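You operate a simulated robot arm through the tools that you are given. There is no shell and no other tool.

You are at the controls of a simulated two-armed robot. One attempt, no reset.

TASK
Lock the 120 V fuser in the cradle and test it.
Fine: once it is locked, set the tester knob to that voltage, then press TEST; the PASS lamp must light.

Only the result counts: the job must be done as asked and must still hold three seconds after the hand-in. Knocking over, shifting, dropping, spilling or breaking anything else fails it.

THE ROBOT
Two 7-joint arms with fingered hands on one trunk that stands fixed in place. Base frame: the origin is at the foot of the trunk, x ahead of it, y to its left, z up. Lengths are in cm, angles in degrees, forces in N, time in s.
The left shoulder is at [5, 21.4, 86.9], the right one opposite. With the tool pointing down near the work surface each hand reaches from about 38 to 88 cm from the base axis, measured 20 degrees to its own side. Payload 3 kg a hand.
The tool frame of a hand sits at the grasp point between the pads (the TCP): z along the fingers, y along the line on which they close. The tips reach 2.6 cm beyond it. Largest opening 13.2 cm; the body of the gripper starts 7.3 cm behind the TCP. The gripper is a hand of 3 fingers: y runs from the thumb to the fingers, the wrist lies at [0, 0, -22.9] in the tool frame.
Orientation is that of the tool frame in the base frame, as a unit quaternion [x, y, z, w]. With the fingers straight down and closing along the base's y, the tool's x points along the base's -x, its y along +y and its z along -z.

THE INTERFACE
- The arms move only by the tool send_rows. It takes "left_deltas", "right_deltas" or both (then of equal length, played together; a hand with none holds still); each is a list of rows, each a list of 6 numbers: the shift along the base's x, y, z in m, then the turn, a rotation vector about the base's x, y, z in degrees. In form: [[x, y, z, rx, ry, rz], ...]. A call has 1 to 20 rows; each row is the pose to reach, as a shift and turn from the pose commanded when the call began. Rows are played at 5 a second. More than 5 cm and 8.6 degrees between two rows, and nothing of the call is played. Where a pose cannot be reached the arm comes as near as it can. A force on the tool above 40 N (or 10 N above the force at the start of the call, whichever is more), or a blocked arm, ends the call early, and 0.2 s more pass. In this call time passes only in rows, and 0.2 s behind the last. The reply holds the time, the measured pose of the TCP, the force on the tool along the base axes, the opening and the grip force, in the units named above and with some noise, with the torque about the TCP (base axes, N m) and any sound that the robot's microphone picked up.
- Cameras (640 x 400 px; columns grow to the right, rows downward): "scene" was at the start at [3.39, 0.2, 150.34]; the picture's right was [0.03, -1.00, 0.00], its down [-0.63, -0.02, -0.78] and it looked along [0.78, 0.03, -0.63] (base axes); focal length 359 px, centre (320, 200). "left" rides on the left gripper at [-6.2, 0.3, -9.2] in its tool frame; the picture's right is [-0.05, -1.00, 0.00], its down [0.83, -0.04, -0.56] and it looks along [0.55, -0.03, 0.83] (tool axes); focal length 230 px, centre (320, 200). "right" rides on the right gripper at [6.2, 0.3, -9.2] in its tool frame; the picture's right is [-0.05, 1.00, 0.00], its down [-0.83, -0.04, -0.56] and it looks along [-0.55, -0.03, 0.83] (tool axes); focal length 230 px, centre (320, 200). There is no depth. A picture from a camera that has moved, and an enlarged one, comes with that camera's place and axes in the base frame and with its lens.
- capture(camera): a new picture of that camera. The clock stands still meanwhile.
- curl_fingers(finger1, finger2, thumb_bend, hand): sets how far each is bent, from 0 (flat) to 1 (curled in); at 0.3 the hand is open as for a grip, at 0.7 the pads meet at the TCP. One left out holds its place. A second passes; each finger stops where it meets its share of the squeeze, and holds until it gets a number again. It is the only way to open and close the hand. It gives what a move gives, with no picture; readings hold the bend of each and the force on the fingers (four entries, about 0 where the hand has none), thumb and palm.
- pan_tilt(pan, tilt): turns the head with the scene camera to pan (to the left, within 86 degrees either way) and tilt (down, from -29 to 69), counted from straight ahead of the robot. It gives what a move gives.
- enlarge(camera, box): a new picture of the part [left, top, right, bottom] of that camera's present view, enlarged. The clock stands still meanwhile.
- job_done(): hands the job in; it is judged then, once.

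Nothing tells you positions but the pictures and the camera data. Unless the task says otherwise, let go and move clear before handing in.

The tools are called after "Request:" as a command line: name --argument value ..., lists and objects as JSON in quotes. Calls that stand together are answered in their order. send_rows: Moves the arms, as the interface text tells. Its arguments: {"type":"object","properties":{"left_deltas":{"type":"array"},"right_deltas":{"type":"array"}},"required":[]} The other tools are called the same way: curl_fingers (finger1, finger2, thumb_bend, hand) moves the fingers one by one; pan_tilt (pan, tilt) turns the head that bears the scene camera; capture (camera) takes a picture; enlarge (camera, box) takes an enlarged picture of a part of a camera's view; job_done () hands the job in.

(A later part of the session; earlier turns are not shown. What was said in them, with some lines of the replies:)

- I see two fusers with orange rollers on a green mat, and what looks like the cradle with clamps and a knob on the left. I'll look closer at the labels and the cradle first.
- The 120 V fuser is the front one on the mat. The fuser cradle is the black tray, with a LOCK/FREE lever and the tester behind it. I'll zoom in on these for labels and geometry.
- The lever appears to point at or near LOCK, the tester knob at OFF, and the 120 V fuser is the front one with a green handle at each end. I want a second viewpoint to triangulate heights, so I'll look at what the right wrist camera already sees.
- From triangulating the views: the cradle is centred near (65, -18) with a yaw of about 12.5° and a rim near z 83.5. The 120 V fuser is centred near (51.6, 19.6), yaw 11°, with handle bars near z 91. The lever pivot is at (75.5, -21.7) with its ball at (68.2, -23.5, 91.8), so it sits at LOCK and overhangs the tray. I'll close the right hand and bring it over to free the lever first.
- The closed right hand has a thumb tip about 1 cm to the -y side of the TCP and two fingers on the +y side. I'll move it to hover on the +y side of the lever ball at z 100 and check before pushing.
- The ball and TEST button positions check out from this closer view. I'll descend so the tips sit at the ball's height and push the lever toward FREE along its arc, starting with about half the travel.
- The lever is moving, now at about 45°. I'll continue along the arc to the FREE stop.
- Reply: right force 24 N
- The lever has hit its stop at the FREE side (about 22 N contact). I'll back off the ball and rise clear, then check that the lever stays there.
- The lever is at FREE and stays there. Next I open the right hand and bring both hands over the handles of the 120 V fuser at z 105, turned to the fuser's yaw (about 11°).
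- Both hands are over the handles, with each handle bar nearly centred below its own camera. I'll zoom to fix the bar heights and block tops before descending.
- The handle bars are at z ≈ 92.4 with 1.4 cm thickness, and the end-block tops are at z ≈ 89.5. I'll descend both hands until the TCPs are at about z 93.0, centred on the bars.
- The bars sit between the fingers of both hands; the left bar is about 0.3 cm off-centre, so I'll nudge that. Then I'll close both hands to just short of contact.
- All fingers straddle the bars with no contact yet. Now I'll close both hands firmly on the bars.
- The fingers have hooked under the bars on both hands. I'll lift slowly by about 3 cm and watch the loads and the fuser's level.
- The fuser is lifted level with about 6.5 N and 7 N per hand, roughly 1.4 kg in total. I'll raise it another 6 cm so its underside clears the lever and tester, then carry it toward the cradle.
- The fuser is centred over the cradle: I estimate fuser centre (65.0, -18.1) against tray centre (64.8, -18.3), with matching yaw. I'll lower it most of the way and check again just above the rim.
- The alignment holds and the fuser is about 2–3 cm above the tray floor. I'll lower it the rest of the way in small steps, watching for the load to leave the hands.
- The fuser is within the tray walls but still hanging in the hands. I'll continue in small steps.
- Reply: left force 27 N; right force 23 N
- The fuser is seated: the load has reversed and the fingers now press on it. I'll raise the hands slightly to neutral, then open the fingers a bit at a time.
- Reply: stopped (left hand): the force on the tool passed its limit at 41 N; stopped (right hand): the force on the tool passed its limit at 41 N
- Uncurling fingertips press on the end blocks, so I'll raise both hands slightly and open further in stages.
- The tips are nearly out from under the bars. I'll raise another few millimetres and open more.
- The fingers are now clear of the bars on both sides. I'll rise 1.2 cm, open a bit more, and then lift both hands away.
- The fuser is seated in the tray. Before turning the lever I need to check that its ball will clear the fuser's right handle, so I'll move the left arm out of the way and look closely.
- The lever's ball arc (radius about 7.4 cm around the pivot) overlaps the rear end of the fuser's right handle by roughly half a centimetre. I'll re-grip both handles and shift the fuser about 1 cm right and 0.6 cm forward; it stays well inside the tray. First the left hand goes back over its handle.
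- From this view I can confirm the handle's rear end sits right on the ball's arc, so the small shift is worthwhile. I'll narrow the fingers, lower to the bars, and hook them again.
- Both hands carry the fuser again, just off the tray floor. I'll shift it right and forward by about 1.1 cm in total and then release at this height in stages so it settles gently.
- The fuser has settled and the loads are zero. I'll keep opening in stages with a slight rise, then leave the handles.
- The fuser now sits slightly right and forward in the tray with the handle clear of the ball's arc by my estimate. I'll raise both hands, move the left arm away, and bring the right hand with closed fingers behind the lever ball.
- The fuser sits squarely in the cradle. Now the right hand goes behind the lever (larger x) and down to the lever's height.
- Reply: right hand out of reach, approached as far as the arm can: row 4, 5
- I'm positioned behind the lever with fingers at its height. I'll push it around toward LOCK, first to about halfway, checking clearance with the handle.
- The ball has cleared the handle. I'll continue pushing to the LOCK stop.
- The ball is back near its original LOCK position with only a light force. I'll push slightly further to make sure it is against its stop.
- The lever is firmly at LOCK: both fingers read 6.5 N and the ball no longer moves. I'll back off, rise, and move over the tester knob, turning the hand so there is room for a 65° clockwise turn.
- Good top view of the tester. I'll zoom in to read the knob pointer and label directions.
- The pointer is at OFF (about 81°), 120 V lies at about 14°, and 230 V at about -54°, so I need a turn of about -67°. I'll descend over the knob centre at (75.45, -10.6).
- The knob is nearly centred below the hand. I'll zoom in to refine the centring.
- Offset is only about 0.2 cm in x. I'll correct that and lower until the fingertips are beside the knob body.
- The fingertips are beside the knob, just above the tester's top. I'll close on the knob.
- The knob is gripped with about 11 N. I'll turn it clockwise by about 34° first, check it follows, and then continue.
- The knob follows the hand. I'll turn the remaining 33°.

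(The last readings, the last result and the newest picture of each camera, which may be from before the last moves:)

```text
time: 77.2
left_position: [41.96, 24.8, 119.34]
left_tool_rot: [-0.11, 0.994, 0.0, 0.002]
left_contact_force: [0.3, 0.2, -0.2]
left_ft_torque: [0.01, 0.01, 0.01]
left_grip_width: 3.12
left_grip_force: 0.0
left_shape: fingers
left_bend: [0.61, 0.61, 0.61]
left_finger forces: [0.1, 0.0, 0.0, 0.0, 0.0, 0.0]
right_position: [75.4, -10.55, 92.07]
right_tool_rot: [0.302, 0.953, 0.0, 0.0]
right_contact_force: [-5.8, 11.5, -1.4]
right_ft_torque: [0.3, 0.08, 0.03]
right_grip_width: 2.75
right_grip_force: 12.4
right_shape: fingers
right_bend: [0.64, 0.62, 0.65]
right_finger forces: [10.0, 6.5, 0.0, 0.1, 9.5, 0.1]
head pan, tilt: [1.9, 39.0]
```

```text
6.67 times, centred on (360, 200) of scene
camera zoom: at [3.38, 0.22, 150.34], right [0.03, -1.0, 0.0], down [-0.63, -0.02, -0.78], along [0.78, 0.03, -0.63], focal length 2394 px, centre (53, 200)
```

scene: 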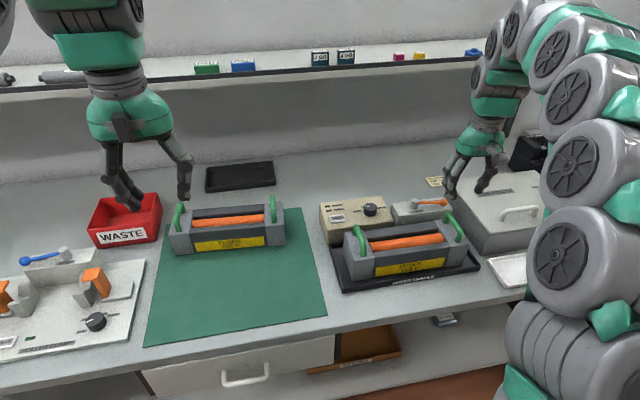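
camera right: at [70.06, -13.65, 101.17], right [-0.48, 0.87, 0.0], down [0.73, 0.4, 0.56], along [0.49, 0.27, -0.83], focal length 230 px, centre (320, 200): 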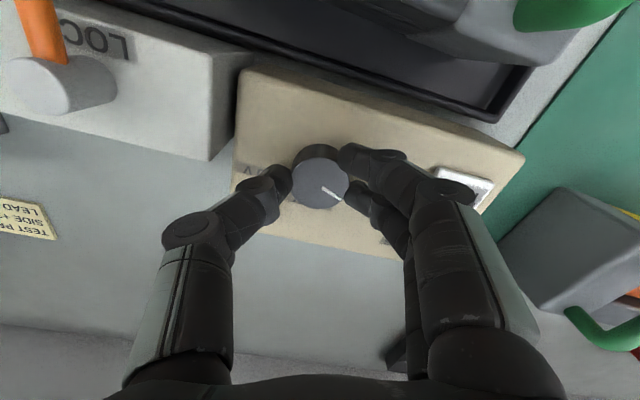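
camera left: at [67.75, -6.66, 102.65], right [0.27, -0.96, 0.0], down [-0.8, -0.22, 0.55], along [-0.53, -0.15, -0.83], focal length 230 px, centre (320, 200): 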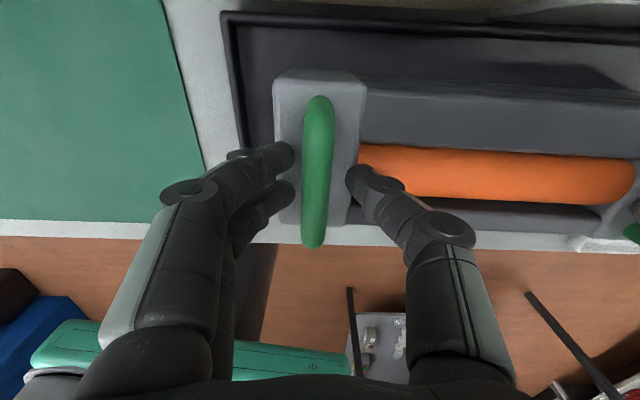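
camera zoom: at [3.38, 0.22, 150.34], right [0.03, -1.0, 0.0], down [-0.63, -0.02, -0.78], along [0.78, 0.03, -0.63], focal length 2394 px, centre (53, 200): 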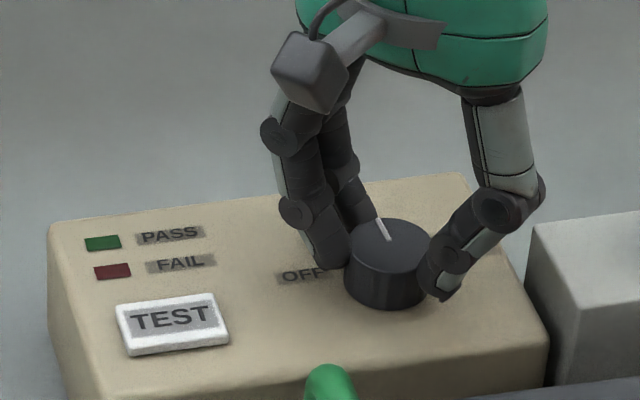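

The pointer now reads about 12–15°, which matches the 120 V direction. I'll release the knob and lift to check.

Request:
curl_fingers --hand "right" --finger1 0.5 --finger2 0.5 --thumb_bend 0.5

Request:
send_rows --right_deltas '[[0, 0, 0.02, 0, 0, 0], [0, 0, 0.05, 0, 0, 0], [0, 0, 0.08, 0, 0, 0], [0, 0, 0.11, 0, 0, 0]]'

Request:
enlarge --camera "right" --box '[220, 40, 420, 180]'

Request:
enlarge --camera "scene" --box '[310, 160, 480, 290]'

```text
time: 78.2
left_position: [42.12, 24.89, 119.3]
left_tool_rot: [-0.11, 0.994, -0.001, 0.002]
left_contact_force: [-0.2, -0.3, -0.1]
left_ft_torque: [0.02, -0.01, 0.0]
left_grip_width: 3.13
left_grip_force: 0.0
left_shape: fingers
left_bend: [0.61, 0.61, 0.61]
left_finger forces: [0.0, 0.1, 0.0, 0.0, 0.2, 0.0]
right_position: [75.48, -10.71, 92.01]
right_tool_rot: [0.301, 0.954, -0.001, 0.0]
right_contact_force: [-0.4, -0.2, 0.5]
right_ft_torque: [0.02, 0.02, -0.01]
right_grip_width: 6.7
right_grip_force: 0.1
right_shape: fingers
right_bend: [0.5, 0.5, 0.5]
right_finger forces: [0.0, 0.0, 0.0, 0.1, 0.0, 0.0]
head pan, tilt: [1.9, 39.0]
```

```text
time: 79.2
left_position: [42.01, 24.87, 119.3]
left_tool_rot: [-0.11, 0.994, 0.0, 0.002]
left_contact_force: [-0.3, 0.0, -0.3]
left_ft_torque: [-0.01, -0.01, -0.02]
left_grip_width: 3.15
left_grip_force: 0.2
left_shape: fingers
left_bend: [0.61, 0.61, 0.61]
left_finger forces: [0.0, 0.1, 0.1, 0.0, 0.0, 0.1]
right_position: [75.34, -10.79, 102.76]
right_tool_rot: [0.302, 0.953, -0.001, 0.0]
right_contact_force: [0.3, -0.5, -0.3]
right_ft_torque: [-0.04, 0.01, 0.01]
right_grip_width: 6.72
right_grip_force: 0.1
right_shape: fingers
right_bend: [0.5, 0.5, 0.5]
right_finger forces: [0.1, 0.0, 0.0, 0.0, 0.1, 0.0]
head pan, tilt: [1.9, 39.0]
```

```text
2.86 times, centred on (320, 110) of right
camera zoom: at [70.5, -7.02, 112.03], right [0.62, 0.79, 0.0], down [0.66, -0.51, 0.56], along [0.44, -0.34, -0.83], focal length 657 px, centre (320, 457)
```

zoom: 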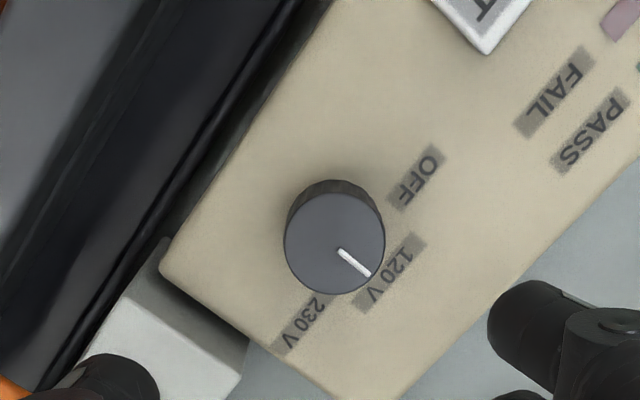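

```text
3.08 times, centred on (395, 225) of scene
camera zoom: at [3.38, 0.21, 150.34], right [0.03, -1.0, 0.0], down [-0.63, -0.02, -0.78], along [0.78, 0.03, -0.63], focal length 1105 px, centre (89, 123)
```

zoom: 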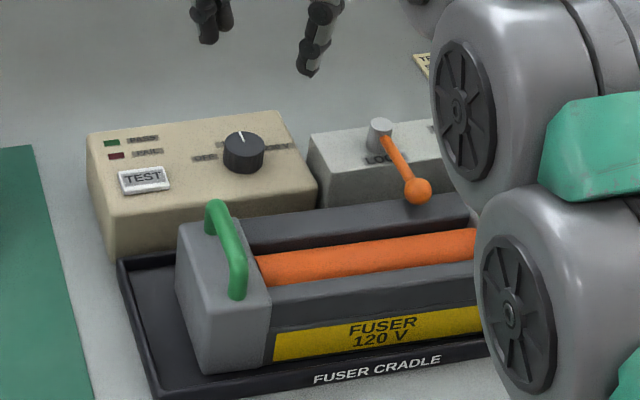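

The pointer is squarely at 120 V, and the lever remains at LOCK. Next I'll turn the hand back in line with the tester, close the fingers and hover above the TEST button at about (72.3, -2.1).

Request:
send_rows --right_deltas '[[-0.005, 0.015, 0, 0, 0, 8], [-0.01, 0.03, 0, 0, 0, 16], [-0.0155, 0.045, 0, 0, 0, 24], [-0.021, 0.06, 0, 0, 0, 32], [-0.026, 0.075, 0, 0, 0, 40], [-0.0315, 0.09, 0, 0, 0, 47.8]]'

Request:
curl_fingers --hand "right" --finger1 0.7 --finger2 0.7 --thumb_bend 0.7

Request:
send_rows --right_deltas '[[0, 0, -0.03, 0, 0, 0], [0, 0, -0.06, 0, 0, 0], [0, 0, -0.08, 0, 0, 0]]'

Request:
capture --camera "right"

Request:
enlarge --camera "scene" --box '[310, 150, 430, 240]'

```text
time: 80.7
left_position: [42.18, 24.7, 119.32]
left_tool_rot: [-0.11, 0.994, -0.001, 0.001]
left_contact_force: [0.9, -0.6, -0.4]
left_ft_torque: [-0.02, 0.03, 0.0]
left_grip_width: 3.12
left_grip_force: 0.1
left_shape: fingers
left_bend: [0.61, 0.61, 0.61]
left_finger forces: [0.0, 0.0, 0.0, 0.1, 0.1, 0.0]
right_position: [72.17, -1.72, 102.95]
right_tool_rot: [-0.111, 0.994, 0.0, 0.002]
right_contact_force: [-0.4, -0.7, 0.0]
right_ft_torque: [0.02, 0.0, 0.01]
right_grip_width: 6.75
right_grip_force: 0.0
right_shape: fingers
right_bend: [0.5, 0.5, 0.5]
right_finger forces: [0.1, 0.0, 0.0, 0.1, 0.0, 0.1]
head pan, tilt: [1.9, 39.0]
```

```text
time: 81.7
left_position: [42.04, 24.82, 119.27]
left_tool_rot: [-0.109, 0.994, -0.001, 0.002]
left_contact_force: [0.1, 0.2, 0.1]
left_ft_torque: [0.01, 0.0, -0.02]
left_grip_width: 3.17
left_grip_force: 0.0
left_shape: fingers
left_bend: [0.61, 0.61, 0.61]
left_finger forces: [0.0, 0.0, 0.1, 0.0, 0.0, 0.1]
right_position: [72.18, -1.61, 102.95]
right_tool_rot: [-0.111, 0.994, 0.0, 0.001]
right_contact_force: [-0.3, 0.6, 0.0]
right_ft_torque: [-0.02, 0.03, 0.0]
right_grip_width: 0.62
right_grip_force: 0.1
right_shape: fingers
right_bend: [0.7, 0.7, 0.7]
right_finger forces: [0.0, 0.0, 0.1, 0.1, 0.1, 0.0]
head pan, tilt: [1.9, 39.0]
```

```text
time: 82.5
left_position: [41.9, 24.71, 119.29]
left_tool_rot: [-0.109, 0.994, -0.001, 0.002]
left_contact_force: [0.4, 0.0, -0.6]
left_ft_torque: [-0.02, 0.03, -0.03]
left_grip_width: 3.14
left_grip_force: 0.1
left_shape: fingers
left_bend: [0.61, 0.61, 0.61]
left_finger forces: [0.0, 0.0, 0.1, 0.0, 0.0, 0.0]
right_position: [72.28, -1.55, 94.89]
right_tool_rot: [-0.111, 0.994, 0.0, 0.001]
right_contact_force: [0.3, -0.1, -0.2]
right_ft_torque: [0.01, 0.01, 0.0]
right_grip_width: 0.63
right_grip_force: 0.0
right_shape: fingers
right_bend: [0.7, 0.7, 0.7]
right_finger forces: [0.0, 0.0, 0.1, 0.0, 0.1, 0.1]
head pan, tilt: [1.9, 39.0]
```

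```text
taken
camera right: at [66.19, -2.69, 104.09], right [-0.17, 0.99, 0.0], down [0.82, 0.14, 0.56], along [0.55, 0.09, -0.83], focal length 230 px, centre (320, 200)
```

right: 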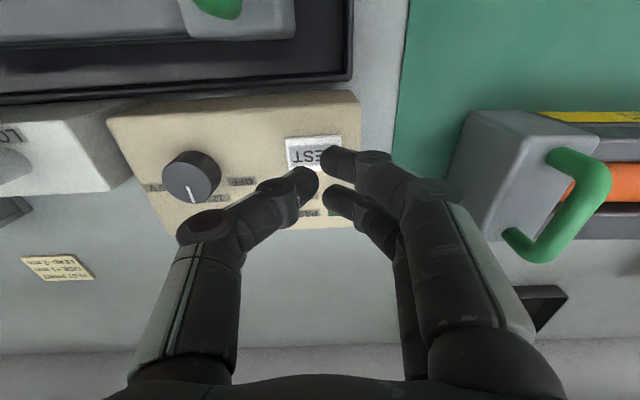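

```text
4.44 times, centred on (370, 195) of scene
camera zoom: at [3.39, 0.2, 150.34], right [0.03, -1.0, 0.0], down [-0.63, -0.02, -0.78], along [0.78, 0.03, -0.63], focal length 1596 px, centre (98, 222)
```

zoom: 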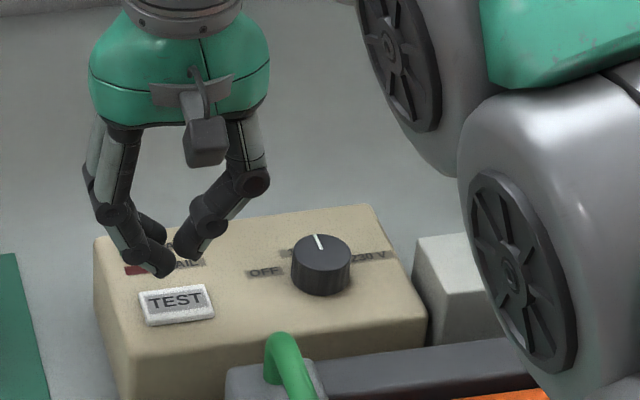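

The thumb and fingertips are over the TEST button. I'll shift slightly to centre on it and descend slowly to press.

Request:
send_rows --right_deltas '[[0.001, -0.003, -0.008, 0, 0, 0], [0.001, -0.003, -0.016, 0, 0, 0], [0.001, -0.003, -0.021, 0, 0, 0], [0.001, -0.003, -0.024, 0, 0, 0], [0.001, -0.003, -0.0265, 0, 0, 0]]'

Request:
enlarge --camera "scene" --box '[310, 150, 430, 240]'

```text
time: 83.7
left_position: [41.85, 24.75, 119.28]
left_tool_rot: [-0.11, 0.994, 0.0, 0.002]
left_contact_force: [0.0, -0.1, -0.4]
left_ft_torque: [0.0, -0.01, 0.04]
left_grip_width: 3.13
left_grip_force: 0.0
left_shape: fingers
left_bend: [0.61, 0.61, 0.61]
left_finger forces: [0.0, 0.0, 0.0, 0.0, 0.1, 0.0]
right_position: [72.25, -1.9, 92.42]
right_tool_rot: [-0.112, 0.994, 0.0, 0.0]
right_contact_force: [0.2, 0.0, 0.2]
right_ft_torque: [-0.02, 0.02, -0.01]
right_grip_width: 0.62
right_grip_force: 0.0
right_shape: fingers
right_bend: [0.7, 0.7, 0.7]
right_finger forces: [0.0, 0.1, 0.0, 0.1, 0.0, 0.0]
head pan, tilt: [1.9, 39.0]
```

```text
4.44 times, centred on (370, 195) of scene
camera zoom: at [3.39, 0.2, 150.34], right [0.03, -1.0, 0.0], down [-0.63, -0.02, -0.78], along [0.78, 0.03, -0.63], focal length 1596 px, centre (98, 222)
```

zoom: 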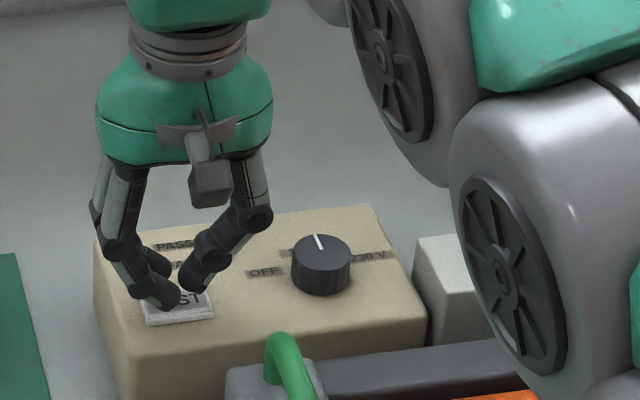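

The tips are just above the button with no contact yet. I'll go down in small steps until I feel the press.

Request:
send_rows --right_deltas '[[0, 0, -0.002, 0, 0, 0], [0, 0, -0.004, 0, 0, 0], [0, 0, -0.006, 0, 0, 0]]'

Request:
enlarge --camera "scene" --box '[310, 150, 430, 240]'

```text
time: 84.5
left_position: [42.04, 24.82, 119.26]
left_tool_rot: [-0.11, 0.994, -0.001, 0.001]
left_contact_force: [-0.5, -0.5, -0.5]
left_ft_torque: [0.02, 0.02, 0.0]
left_grip_width: 3.13
left_grip_force: 0.1
left_shape: fingers
left_bend: [0.61, 0.61, 0.61]
left_finger forces: [0.0, 0.0, 0.0, 0.0, 0.0, 0.0]
right_position: [72.32, -2.02, 91.76]
right_tool_rot: [-0.112, 0.994, 0.0, 0.001]
right_contact_force: [0.0, -0.4, -0.4]
right_ft_torque: [-0.02, 0.05, -0.01]
right_grip_width: 0.63
right_grip_force: 0.1
right_shape: fingers
right_bend: [0.7, 0.7, 0.7]
right_finger forces: [0.0, 0.0, 0.0, 0.0, 0.0, 0.0]
head pan, tilt: [1.9, 39.0]
```

```text
4.44 times, centred on (370, 195) of scene
camera zoom: at [3.39, 0.2, 150.34], right [0.03, -1.0, 0.0], down [-0.63, -0.02, -0.78], along [0.78, 0.03, -0.63], focal length 1596 px, centre (98, 222)
```

zoom: 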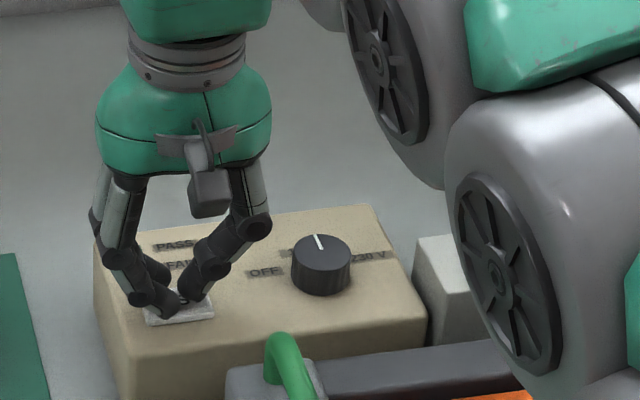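

Still no contact force. I'll continue down in small steps.

Request:
send_rows --right_deltas '[[0, 0, -0.002, 0, 0, 0], [0, 0, -0.004, 0, 0, 0]]'

Request:
send_rows --right_deltas '[[0, 0, -0.0015, 0, 0, 0], [0, 0, -0.003, 0, 0, 0]]'

Request:
enlarge --camera "scene" --box '[310, 150, 430, 240]'

```text
time: 85.0
left_position: [42.07, 24.68, 119.43]
left_tool_rot: [-0.11, 0.994, 0.0, 0.002]
left_contact_force: [-0.2, 0.0, -0.9]
left_ft_torque: [0.0, -0.05, 0.04]
left_grip_width: 3.13
left_grip_force: 0.1
left_shape: fingers
left_bend: [0.61, 0.61, 0.61]
left_finger forces: [0.0, 0.0, 0.1, 0.0, 0.0, 0.1]
right_position: [72.36, -1.97, 91.38]
right_tool_rot: [-0.112, 0.994, 0.001, 0.002]
right_contact_force: [0.0, 0.0, 0.5]
right_ft_torque: [0.0, -0.01, 0.01]
right_grip_width: 0.62
right_grip_force: 0.1
right_shape: fingers
right_bend: [0.7, 0.7, 0.7]
right_finger forces: [0.1, 0.1, 0.0, 0.0, 0.2, 0.1]
head pan, tilt: [1.9, 39.0]
```

```text
time: 85.7
left_position: [42.0, 24.78, 119.29]
left_tool_rot: [-0.109, 0.994, 0.0, 0.002]
left_contact_force: [-0.2, 0.7, 0.1]
left_ft_torque: [-0.01, 0.01, 0.0]
left_grip_width: 3.12
left_grip_force: 0.1
left_shape: fingers
left_bend: [0.61, 0.61, 0.61]
left_finger forces: [0.0, 0.0, 0.0, 0.0, 0.0, 0.1]
right_position: [72.34, -1.81, 91.06]
right_tool_rot: [-0.111, 0.994, 0.0, 0.001]
right_contact_force: [0.9, 0.8, 1.8]
right_ft_torque: [0.0, 0.03, 0.0]
right_grip_width: 0.6
right_grip_force: 1.0
right_shape: fingers
right_bend: [0.7, 0.7, 0.7]
right_finger forces: [0.4, 0.2, 0.1, 0.0, 1.5, 0.1]
head pan, tilt: [1.9, 39.0]
heard: click
```

```text
4.44 times, centred on (370, 195) of scene
camera zoom: at [3.38, 0.21, 150.34], right [0.03, -1.0, 0.0], down [-0.63, -0.02, -0.78], along [0.78, 0.03, -0.63], focal length 1596 px, centre (98, 222)
```

zoom: 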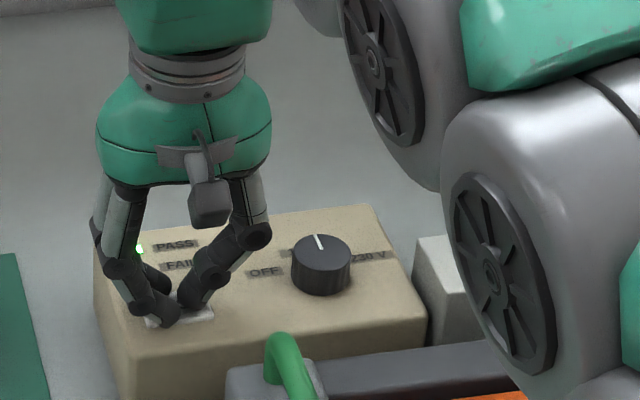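

A click was heard and the green PASS lamp appears lit. I'll lift straight up and move clear, then check everything.

Request:
send_rows --right_deltas '[[0, 0, 0.01, 0, 0, 0], [0, 0, 0.03, 0, 0, 0], [0, 0, 0.06, 0, 0, 0], [0, 0, 0.1, 0, 0, 0], [0, 0, 0.14, 0, 0, 0], [-0.03, -0.03, 0.17, 0, 0, 0], [-0.06, -0.065, 0.2, 0, 0, 0], [-0.09, -0.1, 0.22, 0, 0, 0], [-0.12, -0.135, 0.24, 0, 0, 0], [-0.15, -0.17, 0.26, 0, 0, 0], [-0.18, -0.205, 0.28, 0, 0, 0], [-0.21, -0.24, 0.29, 0, 0, 0], [-0.23, -0.275, 0.3, 0, 0, 0]]'

Request:
capture --camera "scene"

Request:
enlarge --camera "scene" --box '[310, 170, 490, 300]'

Request:
enlarge --camera "scene" --box '[310, 180, 400, 240]'

```text
refused: row 6 steps farther than a row can; nothing moved
```

```text
taken
```

scene: 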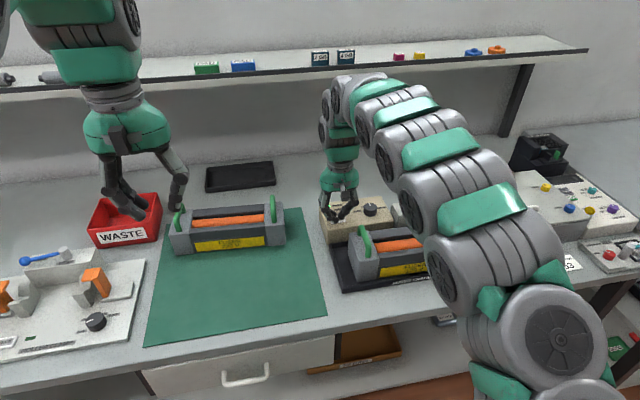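

```text
3.08 times, centred on (400, 235) of scene
camera zoom: at [3.38, 0.21, 150.34], right [0.03, -1.0, 0.0], down [-0.63, -0.02, -0.78], along [0.78, 0.03, -0.63], focal length 1105 px, centre (74, 92)
```

zoom: 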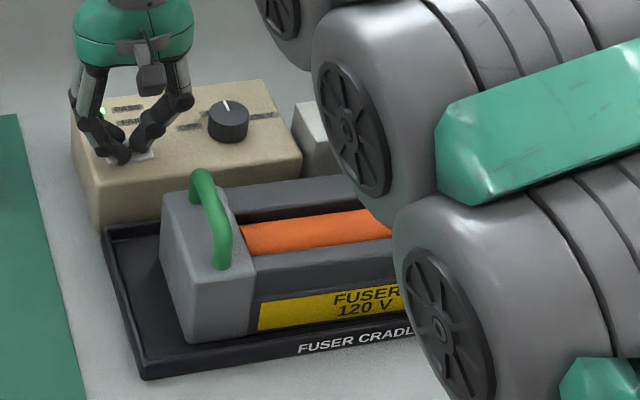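

```text
6.67 times, centred on (355, 210) of scene
camera zoom: at [3.38, 0.21, 150.34], right [0.03, -1.0, 0.0], down [-0.63, -0.02, -0.78], along [0.78, 0.03, -0.63], focal length 2394 px, centre (87, 133)
```

zoom: 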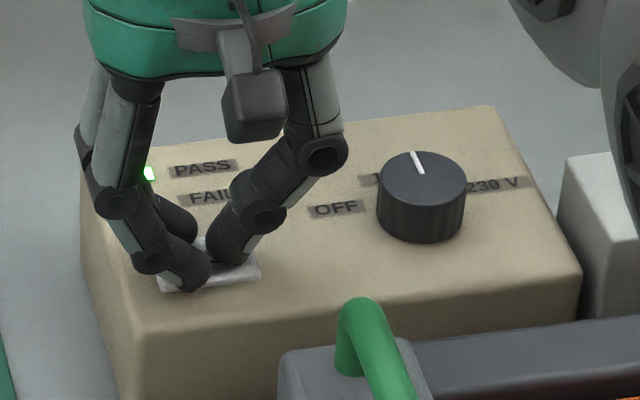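

The PASS lamp is clearly lit green. The retreat call was refused for too large a step, so I'll resend it with smaller steps.

Request:
send_rows --right_deltas '[[0, 0, 0.01, 0, 0, 0], [0, 0, 0.03, 0, 0, 0], [0, 0, 0.06, 0, 0, 0], [0, 0, 0.09, 0, 0, 0], [0, 0, 0.12, 0, 0, 0], [0, 0, 0.15, 0, 0, 0], [-0.02, -0.02, 0.17, 0, 0, 0], [-0.04, -0.045, 0.19, 0, 0, 0], [-0.06, -0.075, 0.21, 0, 0, 0], [-0.08, -0.105, 0.23, 0, 0, 0], [-0.105, -0.135, 0.245, 0, 0, 0], [-0.13, -0.165, 0.26, 0, 0, 0], [-0.155, -0.195, 0.27, 0, 0, 0], [-0.18, -0.225, 0.28, 0, 0, 0], [-0.205, -0.255, 0.29, 0, 0, 0], [-0.225, -0.28, 0.3, 0, 0, 0]]'

Request:
capture --camera "scene"

Request:
enlarge --camera "scene" --box '[310, 170, 490, 300]'

Request:
enlarge --camera "scene" --box '[310, 180, 400, 240]'

```text
time: 89.0
left_position: [41.96, 24.87, 119.3]
left_tool_rot: [-0.111, 0.994, -0.001, 0.001]
left_contact_force: [0.1, -0.1, 0.7]
left_ft_torque: [0.01, -0.01, 0.04]
left_grip_width: 3.11
left_grip_force: 0.0
left_shape: fingers
left_bend: [0.61, 0.61, 0.61]
left_finger forces: [0.0, 0.0, 0.0, 0.0, 0.0, 0.0]
right_position: [49.97, -30.04, 121.15]
right_tool_rot: [-0.111, 0.994, 0.0, 0.001]
right_contact_force: [-0.3, -0.2, -0.7]
right_ft_torque: [0.04, -0.01, 0.0]
right_grip_width: 0.58
right_grip_force: 0.1
right_shape: fingers
right_bend: [0.7, 0.7, 0.7]
right_finger forces: [0.0, 0.0, 0.0, 0.0, 0.1, 0.0]
head pan, tilt: [1.9, 39.0]
```

```text
taken
```

scene: 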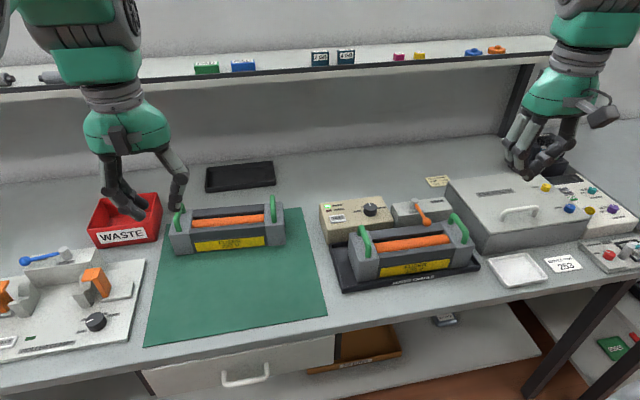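

```text
3.08 times, centred on (400, 235) of scene
camera zoom: at [3.39, 0.2, 150.34], right [0.03, -1.0, 0.0], down [-0.63, -0.02, -0.78], along [0.78, 0.03, -0.63], focal length 1105 px, centre (74, 92)
```

zoom: 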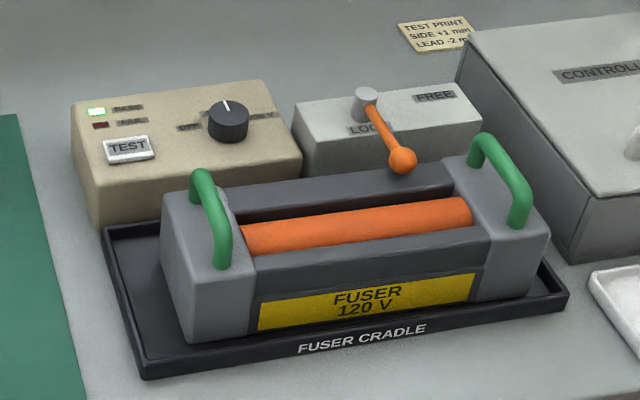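

```text
6.67 times, centred on (355, 210) of scene
camera zoom: at [3.39, 0.2, 150.34], right [0.03, -1.0, 0.0], down [-0.63, -0.02, -0.78], along [0.78, 0.03, -0.63], focal length 2394 px, centre (87, 133)
```

zoom: 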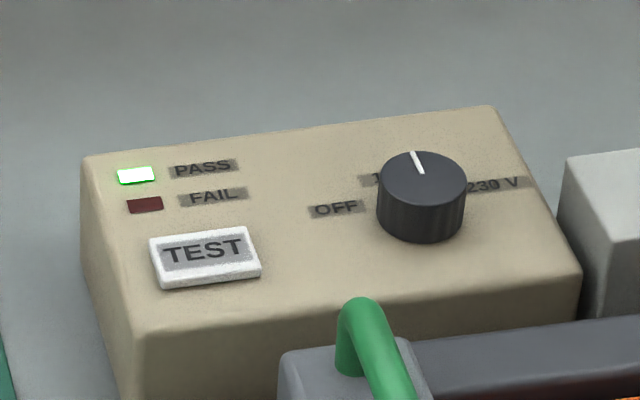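

The PASS lamp stays lit, the knob points to 120 V, and the lever is at LOCK over the seated 120 V fuser. Both hands are clear and nothing else appears moved, so I'm handing in.

Request:
job_done

```text
The job is handed in.
```

The 120 V fuser is in the cradle with the lever at LOCK. The tester knob is on 120 V, and pressing TEST lit the green PASS lamp. The lamp was still lit in the last picture before I handed in, about three seconds after the press; the job has been handed in, but I haven't seen the judged result.

- **Fuser position:** it sits about 1 cm right and forward of the cradle's centre, still well inside the tray. I moved it there because its right handle would have blocked the lever's path to LOCK.
- **Everything else:** both hands are clear, and the other objects look unmoved, including the 230 V fuser.
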